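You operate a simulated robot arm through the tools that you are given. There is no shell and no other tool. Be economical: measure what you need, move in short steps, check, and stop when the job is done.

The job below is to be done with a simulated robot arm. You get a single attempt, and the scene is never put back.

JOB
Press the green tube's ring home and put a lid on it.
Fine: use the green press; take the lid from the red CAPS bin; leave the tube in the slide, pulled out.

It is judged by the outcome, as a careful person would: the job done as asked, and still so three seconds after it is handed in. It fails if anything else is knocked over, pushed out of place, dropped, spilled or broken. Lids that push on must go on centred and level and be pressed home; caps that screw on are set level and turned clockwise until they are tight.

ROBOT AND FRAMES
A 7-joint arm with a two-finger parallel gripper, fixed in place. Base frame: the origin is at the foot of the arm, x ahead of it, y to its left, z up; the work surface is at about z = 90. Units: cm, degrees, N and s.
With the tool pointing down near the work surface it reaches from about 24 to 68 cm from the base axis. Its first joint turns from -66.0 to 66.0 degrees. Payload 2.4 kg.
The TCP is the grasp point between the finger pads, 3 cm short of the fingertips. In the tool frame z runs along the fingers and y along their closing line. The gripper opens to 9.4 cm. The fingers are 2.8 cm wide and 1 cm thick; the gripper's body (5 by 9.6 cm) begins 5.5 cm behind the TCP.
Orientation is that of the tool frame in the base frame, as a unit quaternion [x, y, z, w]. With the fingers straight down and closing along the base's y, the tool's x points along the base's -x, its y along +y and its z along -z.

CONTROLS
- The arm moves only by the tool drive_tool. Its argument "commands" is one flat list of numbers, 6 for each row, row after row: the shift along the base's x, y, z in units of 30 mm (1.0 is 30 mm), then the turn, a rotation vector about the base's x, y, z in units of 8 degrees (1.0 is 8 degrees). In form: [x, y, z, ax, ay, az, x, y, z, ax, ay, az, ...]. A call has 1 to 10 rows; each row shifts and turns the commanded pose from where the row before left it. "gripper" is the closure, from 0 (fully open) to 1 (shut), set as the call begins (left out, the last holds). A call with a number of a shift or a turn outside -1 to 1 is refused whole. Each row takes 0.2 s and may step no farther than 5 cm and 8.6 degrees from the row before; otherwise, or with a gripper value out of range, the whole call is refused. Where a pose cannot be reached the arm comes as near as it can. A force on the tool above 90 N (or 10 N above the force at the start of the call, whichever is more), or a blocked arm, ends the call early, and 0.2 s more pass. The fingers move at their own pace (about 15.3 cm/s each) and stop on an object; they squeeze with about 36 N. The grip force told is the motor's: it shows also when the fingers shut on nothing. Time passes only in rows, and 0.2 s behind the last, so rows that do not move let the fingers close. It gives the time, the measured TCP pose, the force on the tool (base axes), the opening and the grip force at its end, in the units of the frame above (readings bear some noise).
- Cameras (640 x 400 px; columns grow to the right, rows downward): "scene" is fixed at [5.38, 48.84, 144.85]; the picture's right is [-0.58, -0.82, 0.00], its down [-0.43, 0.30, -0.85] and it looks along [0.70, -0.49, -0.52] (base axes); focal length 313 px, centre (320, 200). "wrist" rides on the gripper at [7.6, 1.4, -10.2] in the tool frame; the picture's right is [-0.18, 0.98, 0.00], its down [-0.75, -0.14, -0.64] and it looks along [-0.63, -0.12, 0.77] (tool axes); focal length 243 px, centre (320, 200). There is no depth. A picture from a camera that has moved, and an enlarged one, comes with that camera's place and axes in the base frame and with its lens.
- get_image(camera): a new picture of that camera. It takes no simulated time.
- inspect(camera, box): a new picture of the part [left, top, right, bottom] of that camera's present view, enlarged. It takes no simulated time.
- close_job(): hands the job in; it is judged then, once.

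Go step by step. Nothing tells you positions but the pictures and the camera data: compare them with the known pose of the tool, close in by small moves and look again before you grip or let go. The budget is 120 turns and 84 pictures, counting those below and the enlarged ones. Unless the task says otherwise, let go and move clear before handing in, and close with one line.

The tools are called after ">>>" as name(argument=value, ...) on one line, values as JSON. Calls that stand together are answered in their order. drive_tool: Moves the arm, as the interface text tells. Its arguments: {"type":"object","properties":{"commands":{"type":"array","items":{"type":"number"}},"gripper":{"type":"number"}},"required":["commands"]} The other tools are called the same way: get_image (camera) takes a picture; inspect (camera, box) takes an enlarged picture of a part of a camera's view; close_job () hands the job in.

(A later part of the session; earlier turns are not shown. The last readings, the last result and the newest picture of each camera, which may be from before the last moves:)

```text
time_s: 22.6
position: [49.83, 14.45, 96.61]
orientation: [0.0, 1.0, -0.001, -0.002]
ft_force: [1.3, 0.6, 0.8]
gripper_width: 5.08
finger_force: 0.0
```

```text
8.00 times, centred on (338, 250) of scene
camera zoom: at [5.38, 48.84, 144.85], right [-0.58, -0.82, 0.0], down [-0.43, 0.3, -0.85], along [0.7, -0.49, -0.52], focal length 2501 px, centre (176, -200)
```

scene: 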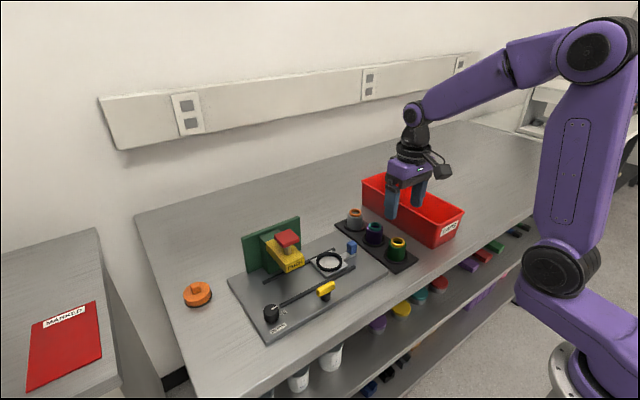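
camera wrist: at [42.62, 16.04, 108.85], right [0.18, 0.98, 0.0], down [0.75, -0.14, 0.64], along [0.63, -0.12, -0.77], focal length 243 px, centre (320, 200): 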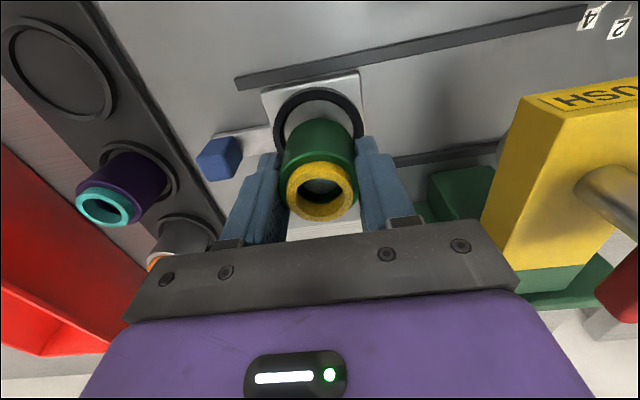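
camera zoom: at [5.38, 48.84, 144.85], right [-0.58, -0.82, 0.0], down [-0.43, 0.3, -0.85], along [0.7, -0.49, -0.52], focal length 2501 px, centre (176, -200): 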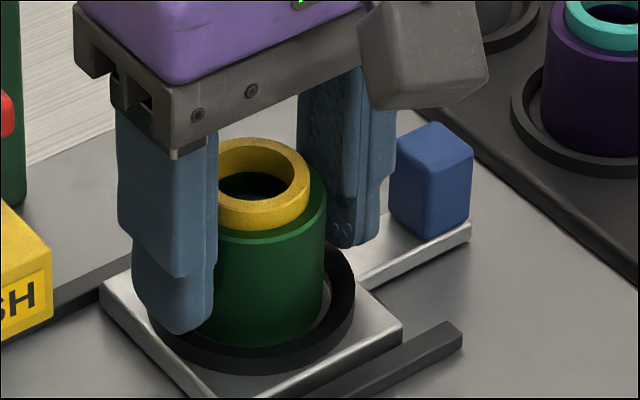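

Free, and the tube stands in the nest. I raise clear and look.

>>> drive_tool(commands=[0, 0, 0.3, 0, 0, 0, 0, 0, 0.6, 0, 0, 0, 0, 0, 1, 0, 0, 0, 0, 0, 1, 0, 0, 0, 0, 0, 1, 0, 0, 0])

>>> get_image(camera="wrist")

>>> inspect(camera="scene", box=[230, 210, 374, 330])

```text
time_s: 23.8
position: [49.99, 14.41, 108.57]
orientation: [-0.001, 1.0, 0.0, 0.001]
ft_force: [0.0, 0.1, 0.6]
gripper_width: 5.1
finger_force: 0.0
```

```text
37 pictures are left
camera wrist: at [42.37, 15.83, 118.8], right [0.18, 0.98, 0.0], down [0.75, -0.14, 0.64], along [0.63, -0.12, -0.77], focal length 243 px, centre (320, 200)
```

wrist: 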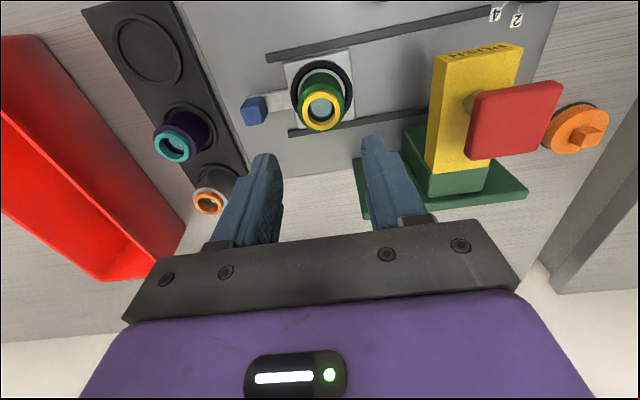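

```text
3.33 times, centred on (302, 270) of scene
camera zoom: at [5.38, 48.84, 144.85], right [-0.58, -0.82, 0.0], down [-0.43, 0.3, -0.85], along [0.7, -0.49, -0.52], focal length 1042 px, centre (380, -33)
```

zoom: 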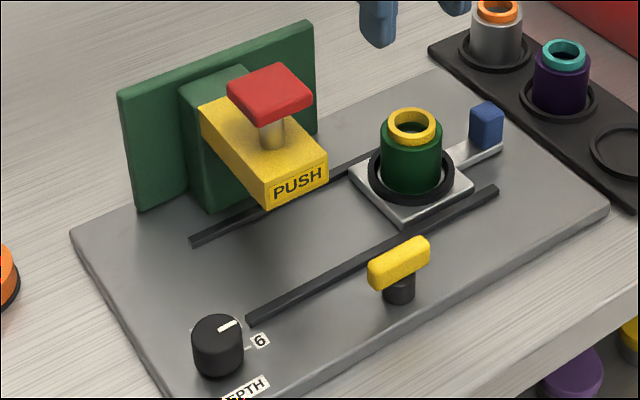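

The tube is seated. The slide runs along +y toward the press (plunger near y 25.5); its blue handle is near (50, 7.9, top z 95.5). I turn the gripper 90° to grip the handle across x, and view the press side-on.

>>> drive_tool(commands=[0, -0.2, 0, 0, 0, 1, 0, -0.2, 0, 0, 0, 1, 0, -0.2, 0, 0, 0, 1, 0, -0.2, 0, 0, 0, 1, 0, -0.2, 0, 0, 0, 1, 0, -0.2, 0, 0, 0, 1, 0, -0.2, 0, 0, 0, 1, 0, -0.2, 0, 0, 0, 1, 0, -0.2, 0, 0, 0, 1, 0, -0.2, 0, 0, 0, 1])

>>> drive_tool(commands=[0, -0.2, 0, 0, 0, 0.65, 0, 0, 0, 0, 0, 0.6])

>>> get_image(camera="wrist")

```text
time_s: 26.0
position: [49.86, 8.38, 108.36]
orientation: [-0.643, 0.766, 0.0, -0.001]
ft_force: [-0.3, -0.8, -0.1]
gripper_width: 5.08
finger_force: 0.1
```

```text
time_s: 26.6
position: [49.95, 7.81, 108.4]
orientation: [0.708, -0.707, 0.001, 0.0]
ft_force: [-0.4, -0.4, 0.2]
gripper_width: 5.08
finger_force: 0.0
```

```text
35 pictures are left
camera wrist: at [48.44, 0.26, 118.65], right [-0.98, 0.18, 0.0], down [0.14, 0.75, 0.64], along [0.12, 0.63, -0.77], focal length 243 px, centre (320, 200)
```

wrist: 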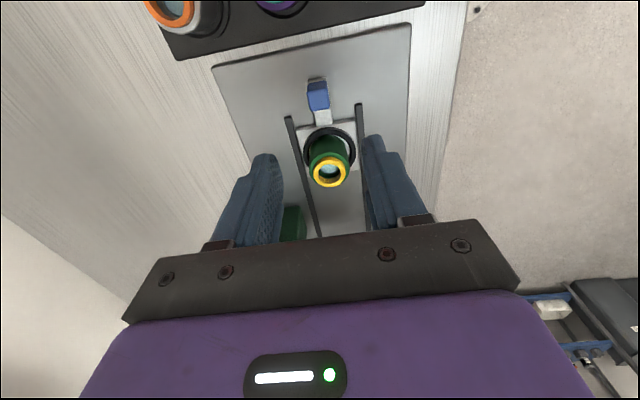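

The handle is right below the TCP. I descend and grip it.

>>> drive_tool(commands=[0.04, 0, -0.9, 0, 0, 0, 0, 0, -0.9, 0, 0, 0, 0, 0, -0.9, 0, 0, 0, 0, 0, -0.9, 0, 0, 0, 0, 0, -0.5, 0, 0, 0])

>>> get_image(camera="wrist")

>>> inspect(camera="scene", box=[240, 200, 400, 320])

```text
time_s: 27.8
position: [50.11, 7.78, 96.0]
orientation: [-0.707, 0.708, 0.0, 0.0]
ft_force: [-0.4, 0.9, -0.4]
gripper_width: 5.11
finger_force: 0.1
```

```text
34 pictures are left
camera wrist: at [48.66, 0.24, 106.35], right [-0.98, 0.18, 0.0], down [0.14, 0.75, 0.64], along [0.12, 0.63, -0.77], focal length 243 px, centre (320, 200)
```

wrist: 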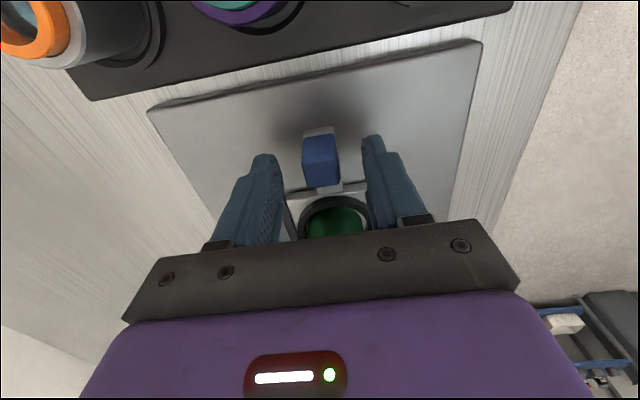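

```text
3.33 times, centred on (320, 260) of scene
camera zoom: at [5.38, 48.84, 144.85], right [-0.58, -0.82, 0.0], down [-0.43, 0.3, -0.85], along [0.7, -0.49, -0.52], focal length 1042 px, centre (320, 0)
```

zoom: 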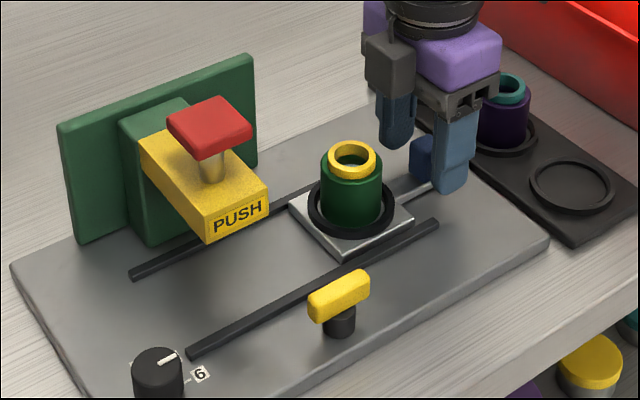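

>>> drive_tool(commands=[0, 0, 0, 0, 0, 0, 0, 0, 0, 0, 0, 0], gripper=1)

>>> drive_tool(commands=[0, 0.15, 0, 0, 0, 0, 0, 0.25, 0, 0, 0, 0, 0, 0.3, 0, 0, 0, 0, 0, 0.3, 0, 0, 0, 0, 0, 0, 0, 0, 0, 0])

>>> get_image(camera="scene")

```text
time_s: 28.4
position: [50.06, 7.82, 96.23]
orientation: [-0.707, 0.707, 0.001, -0.001]
ft_force: [-10.3, 0.2, -0.7]
gripper_width: 1.99
finger_force: 44.9
```

```text
time_s: 29.6
position: [49.99, 10.79, 96.09]
orientation: [-0.707, 0.707, 0.0, -0.001]
ft_force: [-9.9, -0.7, -12.6]
gripper_width: 1.96
finger_force: 44.4
```

```text
32 pictures are left
```

scene: 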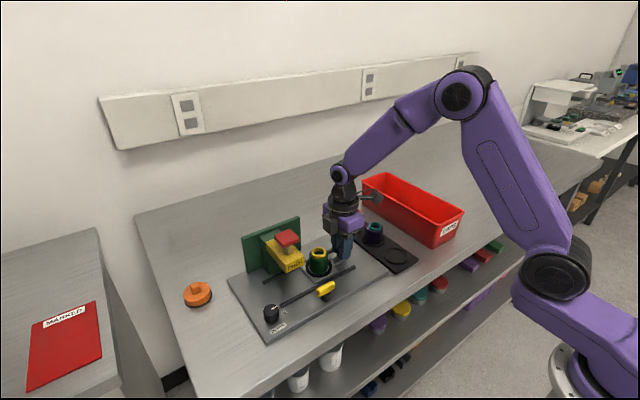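

The slide moves with the tube. I continue toward the press.

>>> drive_tool(commands=[0, 0.3, 0, 0, 0, 0, 0, 0.35, 0, 0, 0, 0, 0, 0.35, 0, 0, 0, 0, 0, 0.35, 0, 0, 0, 0, 0, 0.35, 0, 0, 0, 0, 0, 0.3, 0, 0, 0, 0, 0, 0.2, 0, 0, 0, 0, 0, 0, 0, 0, 0, 0])

>>> inspect(camera="scene", box=[230, 210, 374, 330])

```text
time_s: 31.4
position: [50.04, 17.58, 96.1]
orientation: [0.707, -0.707, -0.001, 0.0]
ft_force: [0.4, -0.6, -22.5]
gripper_width: 1.97
finger_force: 45.3
```

```text
3.33 times, centred on (302, 270) of scene
camera zoom: at [5.42, 48.85, 144.84], right [-0.58, -0.82, 0.0], down [-0.43, 0.3, -0.85], along [0.7, -0.49, -0.52], focal length 1042 px, centre (380, -33)
```

zoom: 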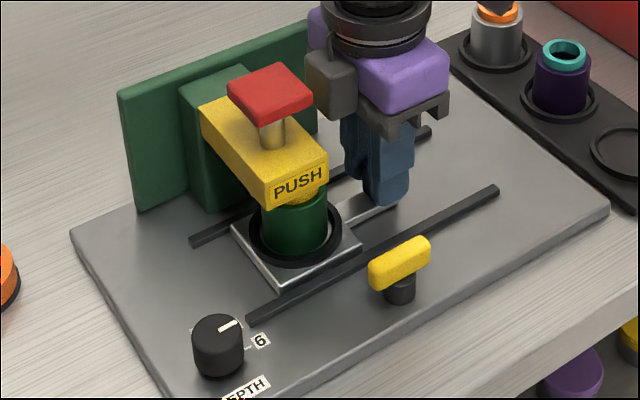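

>>> inspect(camera="scene", box=[280, 205, 336, 249])

>>> get_image(camera="wrist")

```text
9.09 times, centred on (308, 227) of scene
camera zoom: at [5.42, 48.85, 144.84], right [-0.58, -0.82, 0.0], down [-0.43, 0.3, -0.85], along [0.7, -0.49, -0.52], focal length 2842 px, centre (429, -46)
```

zoom: 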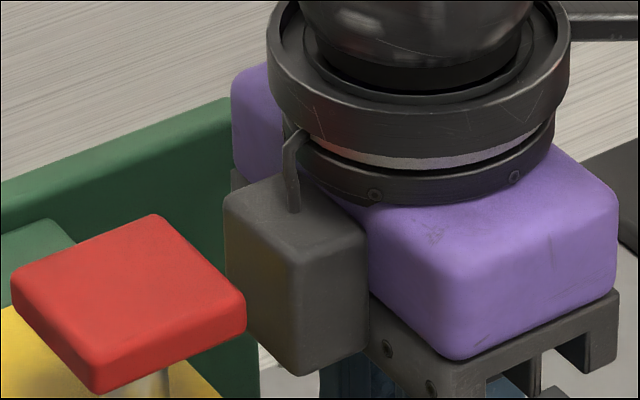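

```text
29 pictures are left
camera wrist: at [48.54, 10.0, 106.35], right [-0.98, 0.18, 0.0], down [0.14, 0.75, 0.64], along [0.12, 0.63, -0.77], focal length 243 px, centre (320, 200)
```

wrist: 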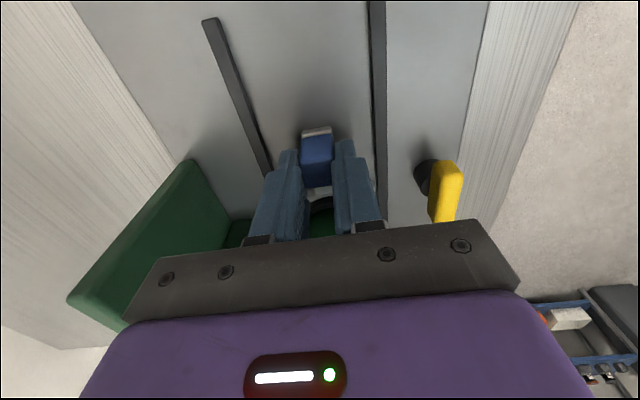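

A sensor box on the gripper's +y side is about 1.5 cm from the red button, so I regrip the handle 1.2 cm farther back before the last bit of travel.

>>> drive_tool(commands=[0, 0, 0, 0, 0, 0, 0, 0, 0, 0, 0, 0], gripper=0.6)

>>> drive_tool(commands=[0, -0.2, -0.05, 0, 0, 0, 0, -0.2, 0, 0, 0, 0, 0, 0, 0, 0, 0, 0])

>>> drive_tool(commands=[0, 0, 0, 0, 0, 0, 0, 0, 0, 0, 0, 0], gripper=1)

>>> drive_tool(commands=[0, 0.1, 0, 0, 0, 0, 0, 0.1, 0, 0, 0, 0, 0, 0.1, 0, 0, 0, 0])

>>> inspect(camera="scene", box=[240, 210, 344, 300])

```text
time_s: 32.0
position: [49.93, 17.69, 96.18]
orientation: [-0.707, 0.707, -0.001, 0.001]
ft_force: [-0.2, 0.1, 0.2]
gripper_width: 3.76
finger_force: 0.0
```

```text
time_s: 32.8
position: [50.03, 16.3, 95.93]
orientation: [0.707, -0.707, 0.0, 0.0]
ft_force: [-0.3, 0.5, -0.7]
gripper_width: 3.77
finger_force: 0.1
```

```text
time_s: 33.4
position: [50.0, 16.11, 95.93]
orientation: [0.707, -0.707, 0.001, 0.0]
ft_force: [-3.0, -1.0, 2.0]
gripper_width: 1.97
finger_force: 44.9
```

```text
time_s: 34.2
position: [49.98, 17.15, 95.87]
orientation: [0.707, -0.707, 0.001, -0.001]
ft_force: [5.9, 1.3, -5.7]
gripper_width: 1.98
finger_force: 45.0
```

```text
4.44 times, centred on (292, 255) of scene
camera zoom: at [5.41, 48.85, 144.84], right [-0.58, -0.82, 0.0], down [-0.43, 0.3, -0.85], along [0.7, -0.49, -0.52], focal length 1389 px, centre (444, -44)
```

zoom: 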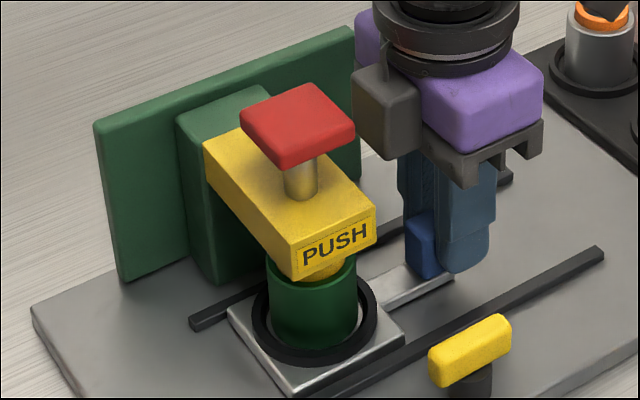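

Nearly aligned; push on in tiny steps looking for the stop.

>>> drive_tool(commands=[0, 0.07, 0, 0, 0, 0])

>>> drive_tool(commands=[0, 0.07, 0, 0, 0, 0])

>>> drive_tool(commands=[0, 0, 0, 0, 0, 0])

>>> inspect(camera="scene", box=[240, 210, 344, 300])

```text
time_s: 34.6
position: [50.0, 17.39, 95.96]
orientation: [0.707, -0.707, 0.0, 0.0]
ft_force: [3.2, 0.3, -6.3]
gripper_width: 1.97
finger_force: 45.3
```

```text
time_s: 35.0
position: [50.02, 17.46, 95.92]
orientation: [-0.707, 0.708, -0.001, -0.001]
ft_force: [2.9, -9.4, -8.5]
gripper_width: 2.01
finger_force: 44.7
```

```text
time_s: 35.4
position: [50.08, 17.42, 96.01]
orientation: [-0.707, 0.707, 0.0, -0.001]
ft_force: [4.3, -13.0, -9.4]
gripper_width: 1.98
finger_force: 44.9
```

```text
4.44 times, centred on (292, 255) of scene
camera zoom: at [5.41, 48.81, 144.86], right [-0.58, -0.82, 0.0], down [-0.43, 0.3, -0.85], along [0.7, -0.49, -0.52], focal length 1389 px, centre (444, -44)
```

zoom: 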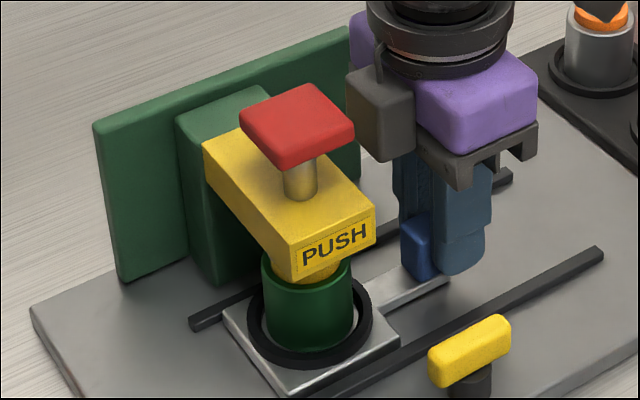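

End stop reached, with the tube centred under the plunger. I release the handle and rise, keeping clear of the press.

>>> drive_tool(commands=[0, -0.03, 0, 0, 0, 0, 0, 0, 0, 0, 0, 0], gripper=0.6)

>>> drive_tool(commands=[0, -0.1, 0.5, 0, 0, 0, 0, -0.3, 1, 0, 0, 0, 0, -0.2, 1, 0, 0, 0, 0, 0, 1, 0, 0, 0, 0, 0, 1, 0, 0, 0, 0, 0, 1, 0, 0, 0])

>>> drive_tool(commands=[-0.5, 0, 0, 0, 0, -1, -0.5, 0, 0, 0, 0, -1, -0.5, 0.3, 0, 0, 0, -1, -0.5, 0.5, 0, 0, 0, -1, -0.5, 0.6, 0, 0, 0, -1, -0.5, 0.6, 0, 0, 0, -1, -0.4, 0.6, 0, 0, 0, -1, -0.3, 0.6, 0, 0, 0, -1, 0, 0.6, 0, 0, 0, -1, 0, 0.6, 0, 0, 0, -1], gripper=1)

>>> drive_tool(commands=[0, 0.5, 0, 0, 0, -0.65, 0, 0.4, 0, 0, 0, -0.6])

>>> get_image(camera="wrist")

```text
time_s: 36.0
position: [49.95, 17.53, 95.99]
orientation: [-0.707, 0.708, 0.0, 0.0]
ft_force: [0.0, 0.1, -0.1]
gripper_width: 3.78
finger_force: 0.1
```

```text
time_s: 37.4
position: [50.09, 15.55, 112.34]
orientation: [0.707, -0.707, 0.0, 0.0]
ft_force: [-0.8, 0.5, 0.6]
gripper_width: 3.79
finger_force: 0.0
```

```text
time_s: 39.6
position: [38.84, 28.84, 112.51]
orientation: [-0.086, 0.996, 0.0, 0.0]
ft_force: [0.0, -0.1, 0.3]
gripper_width: 0.0
finger_force: 32.7
```

```text
time_s: 40.2
position: [39.03, 31.6, 112.54]
orientation: [0.001, 1.0, 0.0, 0.0]
ft_force: [-0.6, 0.0, 1.1]
gripper_width: 0.0
finger_force: 32.5
```

```text
26 pictures are left
camera wrist: at [31.43, 33.11, 122.8], right [0.19, 0.98, 0.0], down [0.75, -0.14, 0.64], along [0.63, -0.12, -0.77], focal length 243 px, centre (320, 200)
```

wrist: 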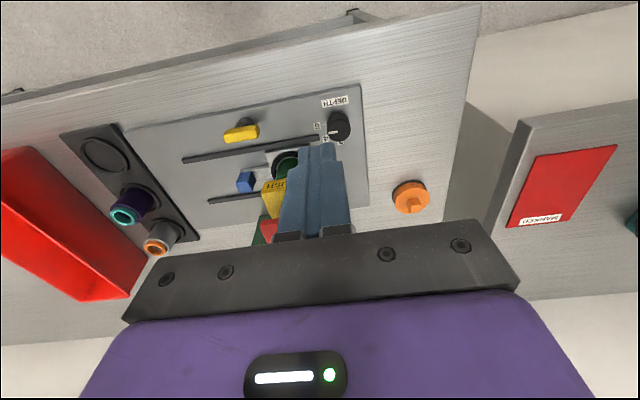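

>>> inspect(camera="wrist", box=[300, 90, 364, 146])

```text
7.14 times, centred on (332, 118) of wrist
camera zoom: at [31.43, 33.11, 122.8], right [0.19, 0.98, 0.0], down [0.75, -0.14, 0.64], along [0.63, -0.12, -0.77], focal length 1733 px, centre (234, 786)
```

zoom: 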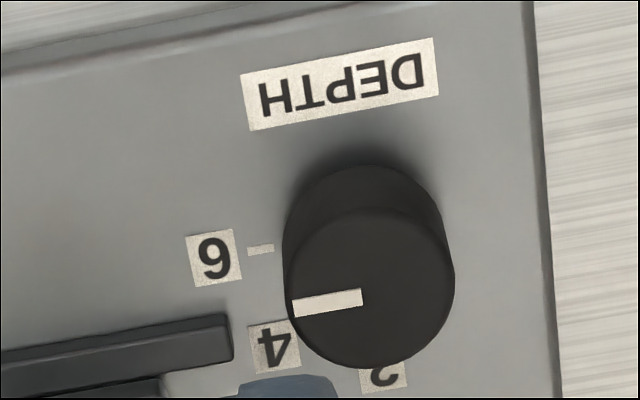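

The dial already points at 6 (the deepest), so I leave it. Now I place the closed fingers above the red button (about 50, 25.7, top z 105.6).

>>> drive_tool(commands=[0.73, -0.39, 0.1, 0, 0, 0, 0.73, -0.39, 0, 0, 0, 0, 0.73, -0.39, 0, 0, 0, 0, 0.73, -0.39, 0, 0, 0, 0, 0.73, -0.39, 0, 0, 0, 0, 0, 0, -0.5, 0, 0, 0])

>>> inspect(camera="scene", box=[240, 190, 344, 280])

>>> get_image(camera="wrist")

```text
time_s: 41.6
position: [49.97, 25.72, 111.32]
orientation: [0.0, 1.0, 0.001, 0.0]
ft_force: [0.3, 0.1, -0.9]
gripper_width: 0.02
finger_force: 32.9
```

```text
4.44 times, centred on (292, 235) of scene
camera zoom: at [5.38, 48.84, 144.85], right [-0.58, -0.82, 0.0], down [-0.43, 0.3, -0.85], along [0.7, -0.49, -0.52], focal length 1389 px, centre (444, 44)
```

zoom: 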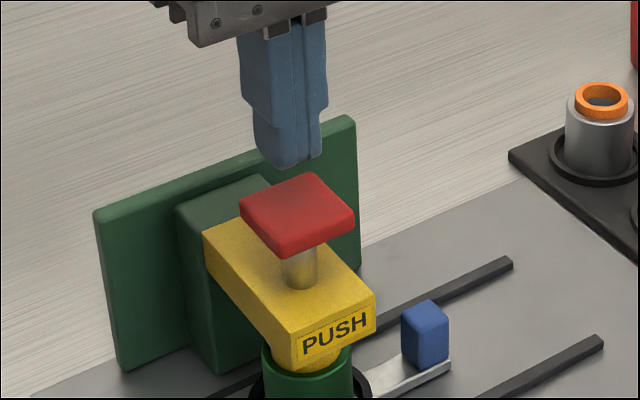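

```text
23 pictures are left
camera wrist: at [42.31, 27.19, 121.61], right [0.18, 0.98, 0.0], down [0.75, -0.14, 0.64], along [0.63, -0.12, -0.77], focal length 243 px, centre (320, 200)
```

wrist: 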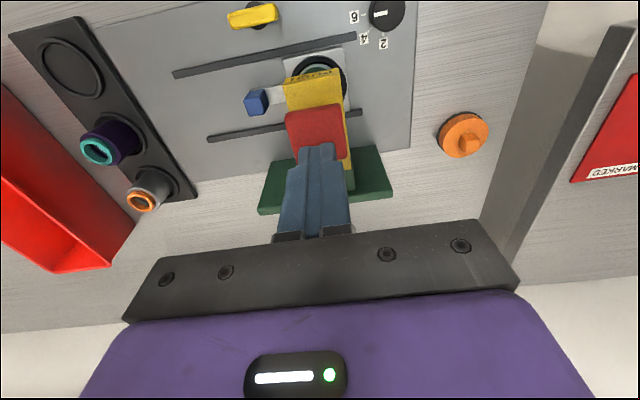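

>>> drive_tool(commands=[-0.06, -0.06, -0.4, 0, 0, 0, 0, 0, -0.4, 0, 0, 0])

>>> drive_tool(commands=[0, 0, -0.15, 0, 0, 0, 0, 0, 0, 0, 0, 0])

>>> drive_tool(commands=[0, 0, -0.15, 0, 0, 0, 0, 0, 0, 0, 0, 0])

>>> drive_tool(commands=[0, 0, -0.15, 0, 0, 0, 0, 0, 0, 0, 0, 0])

```text
time_s: 42.2
position: [49.86, 25.64, 109.01]
orientation: [0.0, 1.0, 0.0, 0.0]
ft_force: [0.0, 0.0, -0.1]
gripper_width: 0.01
finger_force: 33.1
```

```text
time_s: 42.8
position: [49.86, 25.52, 108.49]
orientation: [0.0, 1.0, 0.0, 0.0]
ft_force: [0.5, 0.5, 1.1]
gripper_width: 0.0
finger_force: 32.9
```

```text
time_s: 43.4
position: [49.73, 25.61, 108.0]
orientation: [0.0, 1.0, 0.0, -0.001]
ft_force: [-1.5, -0.6, 7.4]
gripper_width: 0.02
finger_force: 32.5
```

```text
time_s: 44.0
position: [49.93, 25.53, 107.6]
orientation: [0.0, 1.0, 0.001, 0.002]
ft_force: [1.8, -3.5, 18.9]
gripper_width: 0.0
finger_force: 32.8
```

Contact at TCP z≈108.2; the plunger gives way against a spring. I keep pressing.

>>> drive_tool(commands=[0, 0, -0.2, 0, 0, 0, 0, 0, -0.2, 0, 0, 0, 0, 0, 0, 0, 0, 0])

>>> drive_tool(commands=[0, 0, -0.2, 0, 0, 0, 0, 0, 0, 0, 0, 0])

>>> inspect(camera="scene", box=[240, 190, 344, 280])

```text
time_s: 44.5
position: [49.87, 25.58, 107.7]
orientation: [0.0, 1.0, 0.002, 0.006]
ft_force: [-11.5, -6.6, 18.5]
gripper_width: 0.0
finger_force: 32.7
stopped in row 2: the force on the tool passed its limit (the readings are from after the stop); the commanded pose is now the measured one
```

```text
time_s: 45.1
position: [49.9, 25.53, 107.56]
orientation: [0.0, 1.0, 0.006, 0.012]
ft_force: [-22.4, -8.8, 73.8]
gripper_width: 0.01
finger_force: 32.9
```

```text
4.44 times, centred on (292, 235) of scene
camera zoom: at [5.19, 48.75, 144.89], right [-0.58, -0.82, 0.0], down [-0.43, 0.3, -0.85], along [0.7, -0.49, -0.52], focal length 1389 px, centre (444, 44)
```

zoom: 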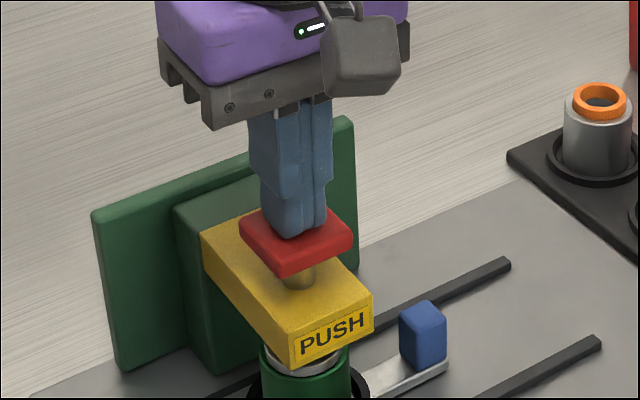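

>>> inspect(camera="scene", box=[284, 258, 324, 288])

```text
13.33 times, centred on (304, 273) of scene
camera zoom: at [5.19, 48.75, 144.89], right [-0.58, -0.82, 0.0], down [-0.43, 0.3, -0.85], along [0.7, -0.49, -0.52], focal length 4168 px, centre (533, -773)
```

zoom: 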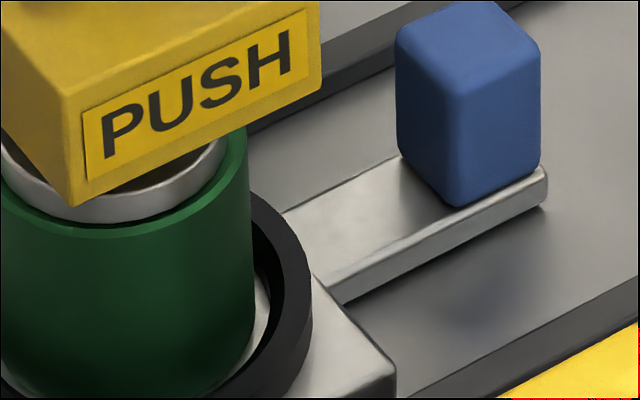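

The plunger foot is down at the tube rim with about 74 N at a firm stop: the ring is in. I release the button and check.

>>> drive_tool(commands=[0, 0, 0, 0, 0, 0, 0, 0, 0.3, 0, 0, 0, 0, 0, 0.7, 0, 0, 0, 0, 0, 1, 0, 0, 0, 0, 0, 1, 0, 0, 0])

>>> drive_tool(commands=[0, -0.5, 0, 0, 0, 1, 0, -0.5, 0, 0, 0, 1, 0, -0.4, 0, 0, 0, 1, 0, -0.3, 0, 0, 0, 1, 0, -0.3, 0, 0, 0, 1, 0, -0.3, 0, 0, 0, 1, 0, -0.3, 0, 0, 0, 1, 0, -0.3, 0, 0, 0, 1, 0, -0.3, 0, 0, 0, 1, 0, -0.2, 0, 0, 0, 1])

>>> drive_tool(commands=[0, 0, 0, 0, 0, 0.65, 0, 0, 0, 0, 0, 0.6], gripper=0.55)

>>> inspect(camera="scene", box=[230, 210, 374, 330])

```text
time_s: 46.4
position: [49.86, 25.44, 115.66]
orientation: [0.0, 1.0, 0.003, 0.007]
ft_force: [0.2, -0.1, -0.5]
gripper_width: 0.0
finger_force: 32.8
```

```text
time_s: 48.5
position: [49.91, 15.3, 115.75]
orientation: [-0.643, 0.766, 0.007, 0.003]
ft_force: [0.3, -0.3, -0.1]
gripper_width: 0.01
finger_force: 32.8
```

```text
time_s: 49.1
position: [50.02, 15.43, 115.87]
orientation: [0.708, -0.706, -0.008, -0.003]
ft_force: [0.3, -0.4, -0.3]
gripper_width: 4.22
finger_force: 0.0
```

```text
3.33 times, centred on (302, 270) of scene
camera zoom: at [5.38, 48.84, 144.85], right [-0.58, -0.82, 0.0], down [-0.43, 0.3, -0.85], along [0.7, -0.49, -0.52], focal length 1042 px, centre (380, -33)
```

zoom: 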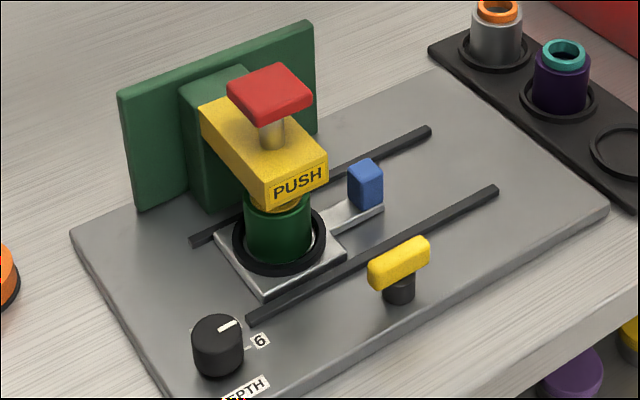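

>>> inspect(camera="scene", box=[276, 256, 316, 286])

```text
13.33 times, centred on (296, 271) of scene
camera zoom: at [5.38, 48.84, 144.85], right [-0.58, -0.82, 0.0], down [-0.43, 0.3, -0.85], along [0.7, -0.49, -0.52], focal length 4168 px, centre (640, -747)
```

zoom: 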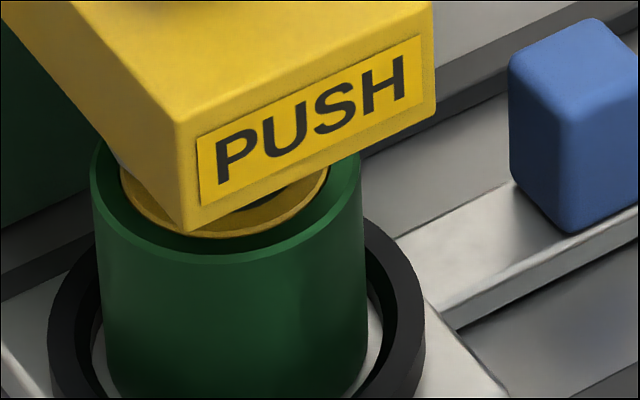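

The ring now sits down level inside the tube rim. I correct the slight tool tilt, go back down to the handle and pull the slide out.

>>> drive_tool(commands=[0, 0.17, -0.82, -0.111, -0.05, -0.02, 0, 0.2, -0.82, 0, 0, 0, 0, 0.2, -0.82, 0, 0, 0, 0, 0.1, -0.82, 0, 0, 0, 0, 0, -0.82, 0, 0, 0, 0, 0, -0.82, 0, 0, 0, 0, 0, -0.82, 0, 0, 0, 0, 0, -0.82, 0, 0, 0], gripper=0.55)

>>> inspect(camera="scene", box=[256, 205, 376, 295])

```text
time_s: 51.0
position: [49.56, 17.46, 96.12]
orientation: [-0.706, 0.708, -0.001, 0.001]
ft_force: [0.0, 0.5, -0.8]
gripper_width: 4.25
finger_force: 0.0
```

```text
4.44 times, centred on (316, 250) of scene
camera zoom: at [5.38, 48.84, 144.85], right [-0.58, -0.82, 0.0], down [-0.43, 0.3, -0.85], along [0.7, -0.49, -0.52], focal length 1389 px, centre (338, -22)
```

zoom: 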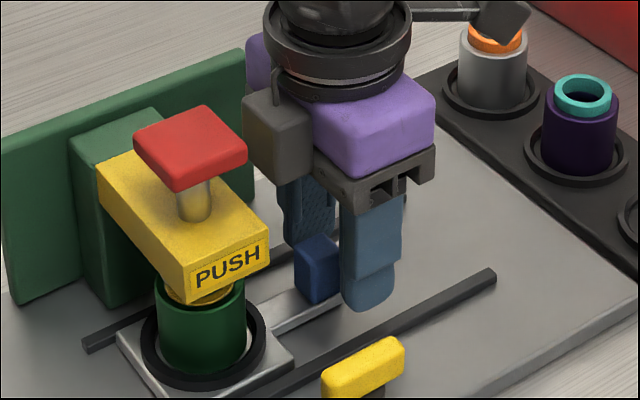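

>>> drive_tool(commands=[0.14, 0, 0, 0, 0, 0, 0, 0, 0, 0, 0, 0])

>>> drive_tool(commands=[0, 0, 0, 0, 0, 0, 0, 0, 0, 0, 0, 0], gripper=1)

>>> drive_tool(commands=[0, -0.15, 0, 0, 0, 0, 0, -0.3, 0, 0, 0, 0, 0, -0.4, 0, 0, 0, 0, 0, -0.4, 0, 0, 0, 0, 0, -0.4, 0, 0, 0, 0, 0, -0.4, 0, 0, 0, 0, 0, -0.4, 0, 0, 0, 0, 0, -0.4, 0, 0, 0, 0, 0, -0.4, 0, 0, 0, 0, 0, -0.3, 0, 0, 0, 0])

>>> drive_tool(commands=[0, -0.1, 0, 0, 0, 0, 0, 0, 0, 0, 0, 0])

>>> inspect(camera="scene", box=[240, 200, 400, 320])

```text
time_s: 51.5
position: [49.98, 17.48, 96.21]
orientation: [-0.705, 0.709, 0.0, -0.001]
ft_force: [-0.6, 0.8, -0.3]
gripper_width: 4.23
finger_force: 0.0
```

```text
time_s: 52.1
position: [49.96, 17.53, 96.12]
orientation: [-0.706, 0.708, 0.001, -0.002]
ft_force: [-10.7, -1.7, 2.6]
gripper_width: 1.96
finger_force: 45.0
```

```text
time_s: 54.4
position: [50.18, 6.59, 96.2]
orientation: [-0.706, 0.709, 0.003, -0.005]
ft_force: [-27.9, -2.5, -6.4]
gripper_width: 1.94
finger_force: 44.8
```

```text
time_s: 55.0
position: [49.89, 6.49, 96.24]
orientation: [-0.706, 0.708, 0.002, -0.004]
ft_force: [-24.6, -1.6, -7.3]
gripper_width: 1.97
finger_force: 44.6
```

```text
3.33 times, centred on (320, 260) of scene
camera zoom: at [5.32, 48.84, 144.85], right [-0.58, -0.82, 0.0], down [-0.43, 0.3, -0.85], along [0.7, -0.49, -0.52], focal length 1042 px, centre (320, 0)
```

zoom: 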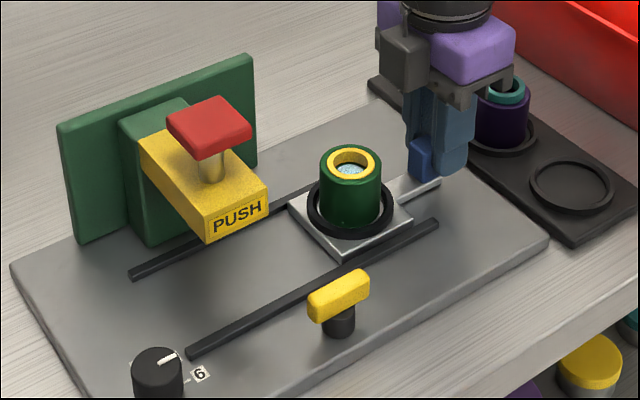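

The slide is back out, tube upright with the ring seated. I release the handle, rise, and go over the bin while turning back.

>>> drive_tool(commands=[0, 0, 0, 0, 0, 0, 0, 0, 0, 0, 0, 0], gripper=0.55)

>>> drive_tool(commands=[0, -0.1, 0.5, 0, 0, 0, 0, 0, 1, 0, 0, 0, 0, 0, 1, 0, 0, 0, 0, 0, 1, 0, 0, 0, 0, 0, 1, 0, 0, 0, 0, 0, 1, 0, 0, 0])

>>> drive_tool(commands=[0.24, -0.7, 0, 0, 0, -1, 0.24, -0.7, 0, 0, 0, -1, 0.24, -0.7, 0, 0, 0, -1, 0.24, -0.7, 0, 0, 0, -1, 0.24, -0.7, 0, 0, 0, -1, 0.24, -0.7, 0, 0, 0, -1, 0.24, -0.7, 0, 0, 0, -1, 0.24, -0.7, 0, 0, 0, -1, 0.24, -0.7, 0, 0, 0, -1, 0.24, -0.7, 0, 0, 0, -1])

>>> drive_tool(commands=[0, 0, 0, 0, 0, -0.65, 0, 0, 0, 0, 0, -0.6])

>>> get_image(camera="wrist")

```text
time_s: 55.5
position: [50.38, 6.55, 96.31]
orientation: [-0.706, 0.708, -0.001, 0.001]
ft_force: [0.0, -0.9, -0.2]
gripper_width: 4.22
finger_force: 0.2
```

```text
time_s: 57.0
position: [50.18, 6.26, 112.55]
orientation: [-0.706, 0.708, -0.001, 0.0]
ft_force: [-0.1, 0.5, -0.8]
gripper_width: 4.24
finger_force: 0.0
```

```text
time_s: 59.1
position: [57.7, -14.97, 112.67]
orientation: [-0.084, 0.996, 0.0, 0.0]
ft_force: [-0.3, 1.0, 0.2]
gripper_width: 4.22
finger_force: 0.1
```

```text
time_s: 59.8
position: [57.65, -14.77, 112.67]
orientation: [0.002, 1.0, 0.0, -0.001]
ft_force: [0.4, 0.1, 0.3]
gripper_width: 4.22
finger_force: 0.0
```

```text
16 pictures are left
camera wrist: at [50.01, -13.33, 122.95], right [0.19, 0.98, 0.0], down [0.75, -0.14, 0.64], along [0.63, -0.12, -0.77], focal length 243 px, centre (320, 200)
```

wrist: 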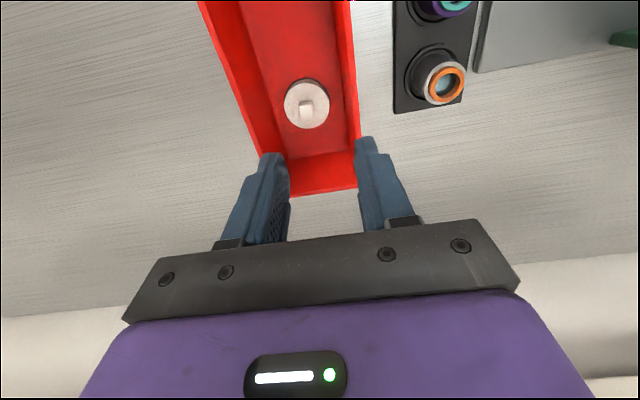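

>>> inspect(camera="wrist", box=[267, 65, 347, 145])

```text
5.00 times, centred on (307, 105) of wrist
camera zoom: at [50.01, -13.33, 122.95], right [0.19, 0.98, 0.0], down [0.75, -0.14, 0.64], along [0.63, -0.12, -0.77], focal length 1213 px, centre (385, 675)
```

zoom: 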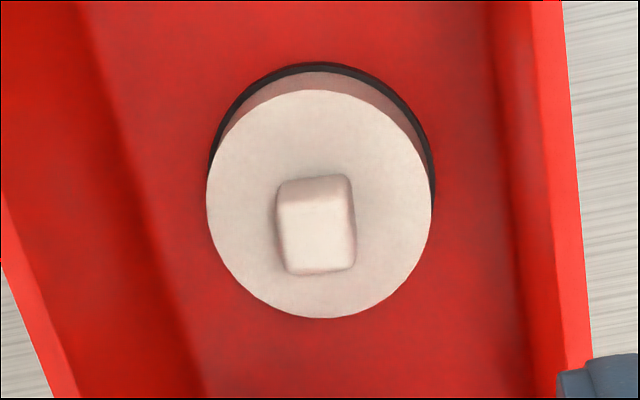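

The lid's knob is at about (60.2, -17.1), rotated about -7°. I move over it, align and descend partway.

>>> drive_tool(commands=[0.3, -0.27, -0.5, 0, 0, -0.45, 0.3, -0.25, -0.8, 0, 0, -0.45, 0.25, -0.25, -0.8, 0, 0, 0, 0, 0, -0.8, 0, 0, 0, 0, 0, -0.8, 0, 0, 0, 0, 0, -0.8, 0, 0, 0])

>>> inspect(camera="wrist", box=[240, 90, 400, 230])

```text
time_s: 61.1
position: [60.17, -17.08, 99.05]
orientation: [0.065, 0.998, 0.0, -0.001]
ft_force: [-0.1, 0.2, 0.3]
gripper_width: 4.23
finger_force: 0.1
```

```text
2.86 times, centred on (320, 160) of wrist
camera zoom: at [52.89, -14.51, 109.38], right [0.31, 0.95, 0.0], down [0.73, -0.24, 0.64], along [0.61, -0.2, -0.77], focal length 693 px, centre (320, 314)
```

zoom: 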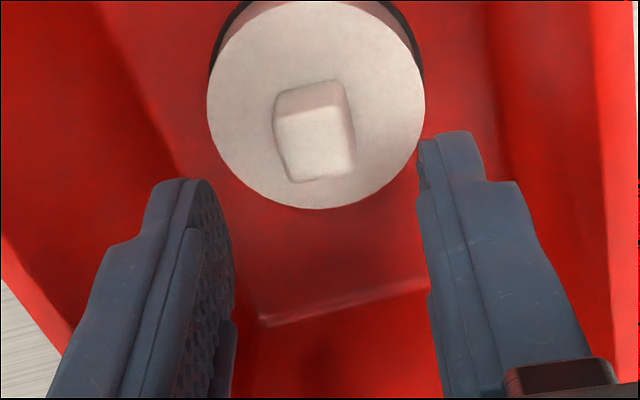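

>>> drive_tool(commands=[0.05, -0.04, -0.4, 0, 0, 0, 0, 0, -0.4, 0, 0, 0, 0, 0, -0.25, 0, 0, 0, 0, 0, 0, 0, 0, 0])

>>> inspect(camera="wrist", box=[240, 100, 400, 240])

```text
time_s: 62.1
position: [60.29, -17.31, 95.96]
orientation: [0.064, 0.998, 0.0, -0.001]
ft_force: [0.0, -0.2, -0.4]
gripper_width: 4.24
finger_force: 0.0
```

```text
2.86 times, centred on (320, 170) of wrist
camera zoom: at [52.94, -14.92, 106.21], right [0.31, 0.95, 0.0], down [0.73, -0.24, 0.64], along [0.61, -0.2, -0.77], focal length 693 px, centre (320, 286)
```

zoom: 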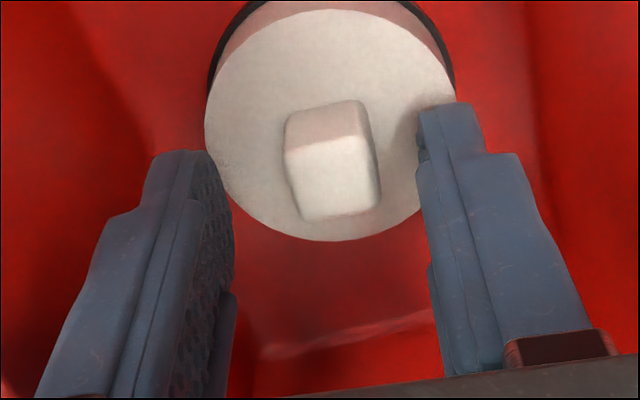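

>>> drive_tool(commands=[0.02, 0.08, -0.1, 0, 0, 0, 0, 0, 0, 0, 0, 0])

>>> drive_tool(commands=[0, 0, -0.1, 0, 0, 0, 0, 0, 0, 0, 0, 0])

>>> drive_tool(commands=[0, 0, -0.08, 0, 0, 0, 0, 0, 0, 0, 0, 0])

```text
time_s: 62.8
position: [60.4, -17.02, 95.64]
orientation: [0.064, 0.998, 0.0, -0.001]
ft_force: [0.0, 0.8, 0.3]
gripper_width: 4.21
finger_force: 0.1
```

```text
time_s: 63.4
position: [60.33, -16.94, 95.32]
orientation: [0.065, 0.998, 0.0, 0.0]
ft_force: [-0.7, 0.3, 3.5]
gripper_width: 4.24
finger_force: 0.1
```

```text
time_s: 64.0
position: [60.48, -17.1, 95.25]
orientation: [0.066, 0.998, -0.001, 0.002]
ft_force: [-6.5, 3.6, 26.6]
gripper_width: 4.26
finger_force: 0.1
```

Tips touch the lid top at TCP z≈95.3. I back off slightly and grip the knob.

>>> drive_tool(commands=[0, 0, 0.13, 0, 0, 0, 0, 0, 0, 0, 0, 0])

>>> drive_tool(commands=[0, 0, 0, 0, 0, 0, 0, 0, 0, 0, 0, 0, 0, 0, 0, 0, 0, 0], gripper=1)

>>> drive_tool(commands=[0, 0, 0.15, 0, 0, 0, 0, 0, 0.2, 0, 0, 0, 0, 0, 0.2, 0, 0, 0])

>>> get_image(camera="wrist")

```text
time_s: 64.5
position: [60.27, -17.09, 95.42]
orientation: [0.065, 0.998, 0.0, -0.003]
ft_force: [-0.3, -1.0, 0.3]
gripper_width: 4.22
finger_force: 0.1
```

```text
time_s: 65.3
position: [60.39, -17.16, 95.65]
orientation: [0.066, 0.998, 0.0, -0.001]
ft_force: [0.0, -0.1, 0.0]
gripper_width: 1.62
finger_force: 36.0
```

```text
time_s: 66.2
position: [60.46, -17.01, 97.32]
orientation: [0.064, 0.998, 0.0, 0.0]
ft_force: [0.1, 0.2, 0.2]
gripper_width: 1.61
finger_force: 36.7
```

```text
12 pictures are left
camera wrist: at [52.97, -14.55, 107.57], right [0.31, 0.95, 0.0], down [0.73, -0.24, 0.64], along [0.61, -0.2, -0.77], focal length 243 px, centre (320, 200)
```

wrist: 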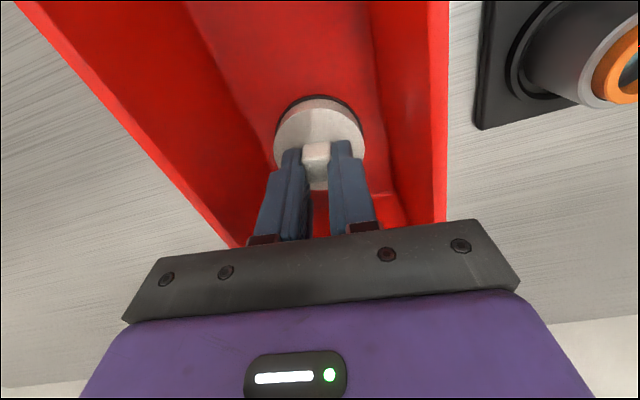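

The lid is held by its knob. I lift it slowly out of the bin.

>>> drive_tool(commands=[0, 0, 0.4, 0, 0, 0, 0, 0, 0.5, 0, 0, 0, 0, 0, 0.6, 0, 0, 0, 0, 0, 0.6, 0, 0, 0, 0, 0, 0.6, 0, 0, 0, 0, 0, 0.6, 0, 0, 0, 0, 0, 0.4, 0, 0, 0, 0, 0, 0.2, 0, 0, 0])

>>> drive_tool(commands=[-0.2, 0.4, 0, 0, 0, 0.2, -0.3, 0.8, 0, 0, 0, 0.3, -0.35, 0.9, 0, 0, 0, 0.4, -0.35, 0.9, 0, 0, 0, 0, -0.35, 1, 0, 0, 0, 0, -0.35, 1, 0, 0, 0, 0, -0.35, 1, 0, 0, 0, 0, -0.35, 1, 0, 0, 0, 0, -0.35, 0.9, 0, 0, 0, 0, -0.3, 0.8, 0, 0, 0, 0])

>>> drive_tool(commands=[-0.1, 0.6, 0, 0, 0, 0, -0.05, 0.5, 0, 0, 0, 0, 0, 0.3, 0, 0, 0, 0, 0, 0.2, 0, 0, 0, 0, 0, 0, 0, 0, 0, 0])

>>> get_image(camera="wrist")

>>> inspect(camera="scene", box=[280, 190, 400, 280])

```text
time_s: 68.0
position: [60.25, -17.12, 109.14]
orientation: [0.065, 0.998, 0.0, -0.001]
ft_force: [-0.1, -0.1, 0.1]
gripper_width: 1.63
finger_force: 35.8
```

```text
time_s: 70.2
position: [50.39, 9.21, 108.87]
orientation: [0.001, 1.0, 0.0, -0.001]
ft_force: [-0.2, 0.0, -0.9]
gripper_width: 1.59
finger_force: 35.8
```

```text
time_s: 71.3
position: [50.05, 14.0, 108.91]
orientation: [0.002, 1.0, 0.0, -0.001]
ft_force: [-0.5, 0.9, -0.2]
gripper_width: 1.61
finger_force: 35.9
```

```text
11 pictures are left
camera wrist: at [42.43, 15.45, 119.22], right [0.19, 0.98, 0.0], down [0.75, -0.14, 0.64], along [0.63, -0.12, -0.77], focal length 243 px, centre (320, 200)
```

wrist: 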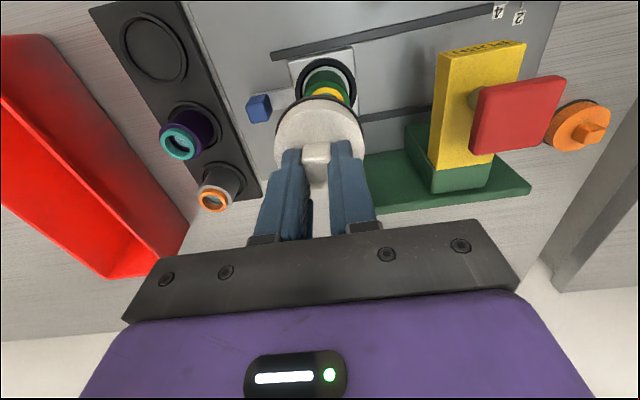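

```text
4.44 times, centred on (340, 235) of scene
camera zoom: at [5.38, 48.84, 144.85], right [-0.58, -0.82, 0.0], down [-0.43, 0.3, -0.85], along [0.7, -0.49, -0.52], focal length 1389 px, centre (231, 44)
```

zoom: 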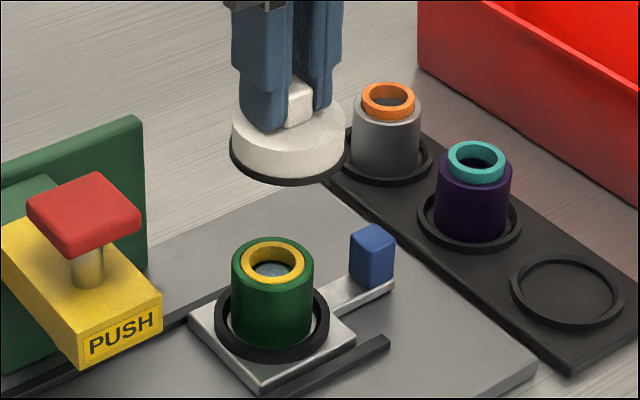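

Lid is level in the grip. Both views say it needs about +0.75 in y to be over the tube. I shift and lower to just above the rim.

>>> drive_tool(commands=[0, 0.24, -0.3, 0, 0, 0, 0, 0, -0.5, 0, 0, 0, 0, 0, -0.6, 0, 0, 0, 0, 0, -0.5, 0, 0, 0, 0, 0, -0.3, 0, 0, 0, 0, 0, 0, 0, 0, 0])

>>> inspect(camera="wrist", box=[260, 60, 380, 180])

>>> inspect(camera="scene", box=[296, 205, 376, 275])

```text
time_s: 72.8
position: [50.07, 14.52, 102.59]
orientation: [0.002, 1.0, 0.0, -0.001]
ft_force: [0.4, -0.2, -0.5]
gripper_width: 1.63
finger_force: 35.9
```

```text
3.33 times, centred on (320, 120) of wrist
camera zoom: at [42.4, 16.11, 112.79], right [0.19, 0.98, 0.0], down [0.75, -0.14, 0.64], along [0.63, -0.12, -0.77], focal length 809 px, centre (320, 467)
```

zoom: 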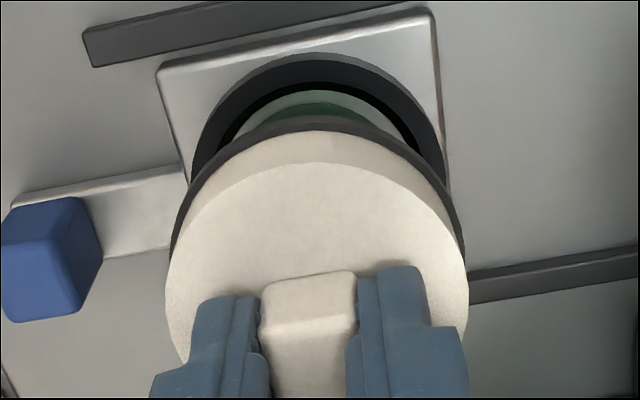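

```text
5.71 times, centred on (336, 240) of scene
camera zoom: at [5.38, 48.84, 144.85], right [-0.58, -0.82, 0.0], down [-0.43, 0.3, -0.85], along [0.7, -0.49, -0.52], focal length 1786 px, centre (229, -29)
```

zoom: 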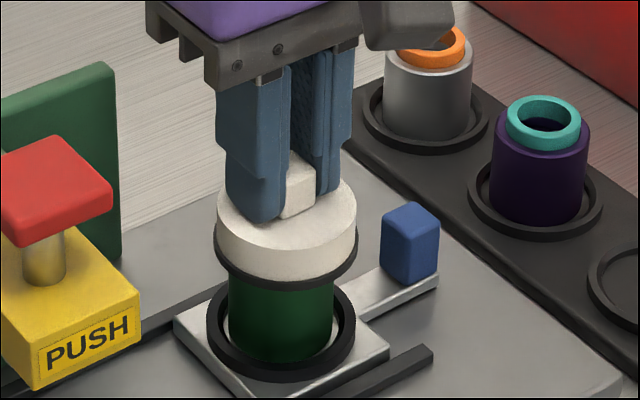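

Remaining correction is about +0.22 in x. I apply it and lower carefully, watching the force.

>>> drive_tool(commands=[0.075, 0, 0, 0, 0, 0, 0, 0, -0.15, 0, 0, 0, 0, 0, -0.15, 0, 0, 0, 0, 0, 0, 0, 0, 0])

>>> drive_tool(commands=[0, 0, -0.1, 0, 0, 0, 0, 0, 0, 0, 0, 0])

>>> drive_tool(commands=[0, 0, -0.1, 0, 0, 0, 0, 0, 0, 0, 0, 0])

>>> inspect(camera="scene", box=[306, 220, 370, 276])

```text
time_s: 73.8
position: [50.3, 14.45, 101.47]
orientation: [0.001, 1.0, 0.0, -0.001]
ft_force: [-0.2, 0.1, 0.4]
gripper_width: 1.62
finger_force: 36.1
```

```text
time_s: 74.3
position: [50.34, 14.56, 101.09]
orientation: [0.001, 1.0, 0.0, 0.0]
ft_force: [0.3, -0.2, -0.1]
gripper_width: 1.6
finger_force: 35.9
```

```text
time_s: 75.0
position: [50.52, 14.46, 100.7]
orientation: [0.001, 1.0, 0.0, -0.001]
ft_force: [-0.4, -0.3, -0.1]
gripper_width: 1.64
finger_force: 35.8
```

```text
7.14 times, centred on (338, 248) of scene
camera zoom: at [5.38, 48.84, 144.85], right [-0.58, -0.82, 0.0], down [-0.43, 0.3, -0.85], along [0.7, -0.49, -0.52], focal length 2233 px, centre (191, -143)
```

zoom: 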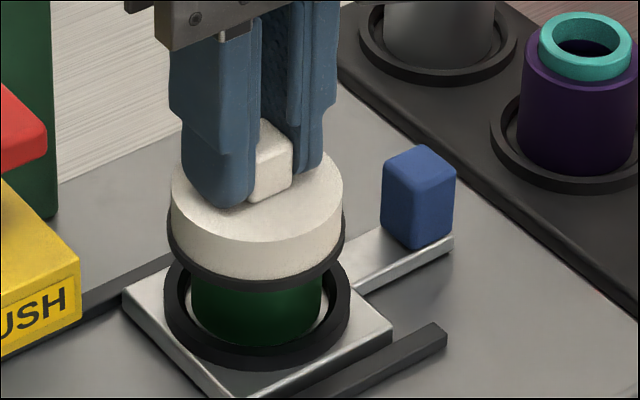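

Lid and tube are aligned in this view. I keep lowering until contact.

>>> drive_tool(commands=[-0.02, 0, -0.07, 0, 0, 0, 0, 0, 0, 0, 0, 0])

>>> drive_tool(commands=[0, 0, -0.07, 0, 0, 0, 0, 0, 0, 0, 0, 0])

>>> drive_tool(commands=[0, 0, -0.07, 0, 0, 0, 0, 0, 0, 0, 0, 0])

>>> drive_tool(commands=[0, 0, -0.07, 0, 0, 0, 0, 0, 0, 0, 0, 0])

```text
time_s: 75.5
position: [50.35, 14.52, 100.55]
orientation: [0.002, 1.0, 0.0, -0.001]
ft_force: [0.3, -0.9, 0.6]
gripper_width: 1.61
finger_force: 36.3
```

```text
time_s: 76.2
position: [50.26, 14.68, 100.47]
orientation: [0.002, 1.0, 0.0, -0.001]
ft_force: [0.1, -0.4, -0.7]
gripper_width: 1.62
finger_force: 36.7
```

```text
time_s: 76.8
position: [50.41, 14.48, 100.21]
orientation: [0.001, 1.0, -0.001, -0.001]
ft_force: [-0.4, -0.4, -0.3]
gripper_width: 1.63
finger_force: 35.7
```

```text
time_s: 77.3
position: [50.36, 14.59, 100.15]
orientation: [0.001, 1.0, 0.0, 0.0]
ft_force: [-0.4, -0.7, 10.1]
gripper_width: 1.61
finger_force: 36.0
```

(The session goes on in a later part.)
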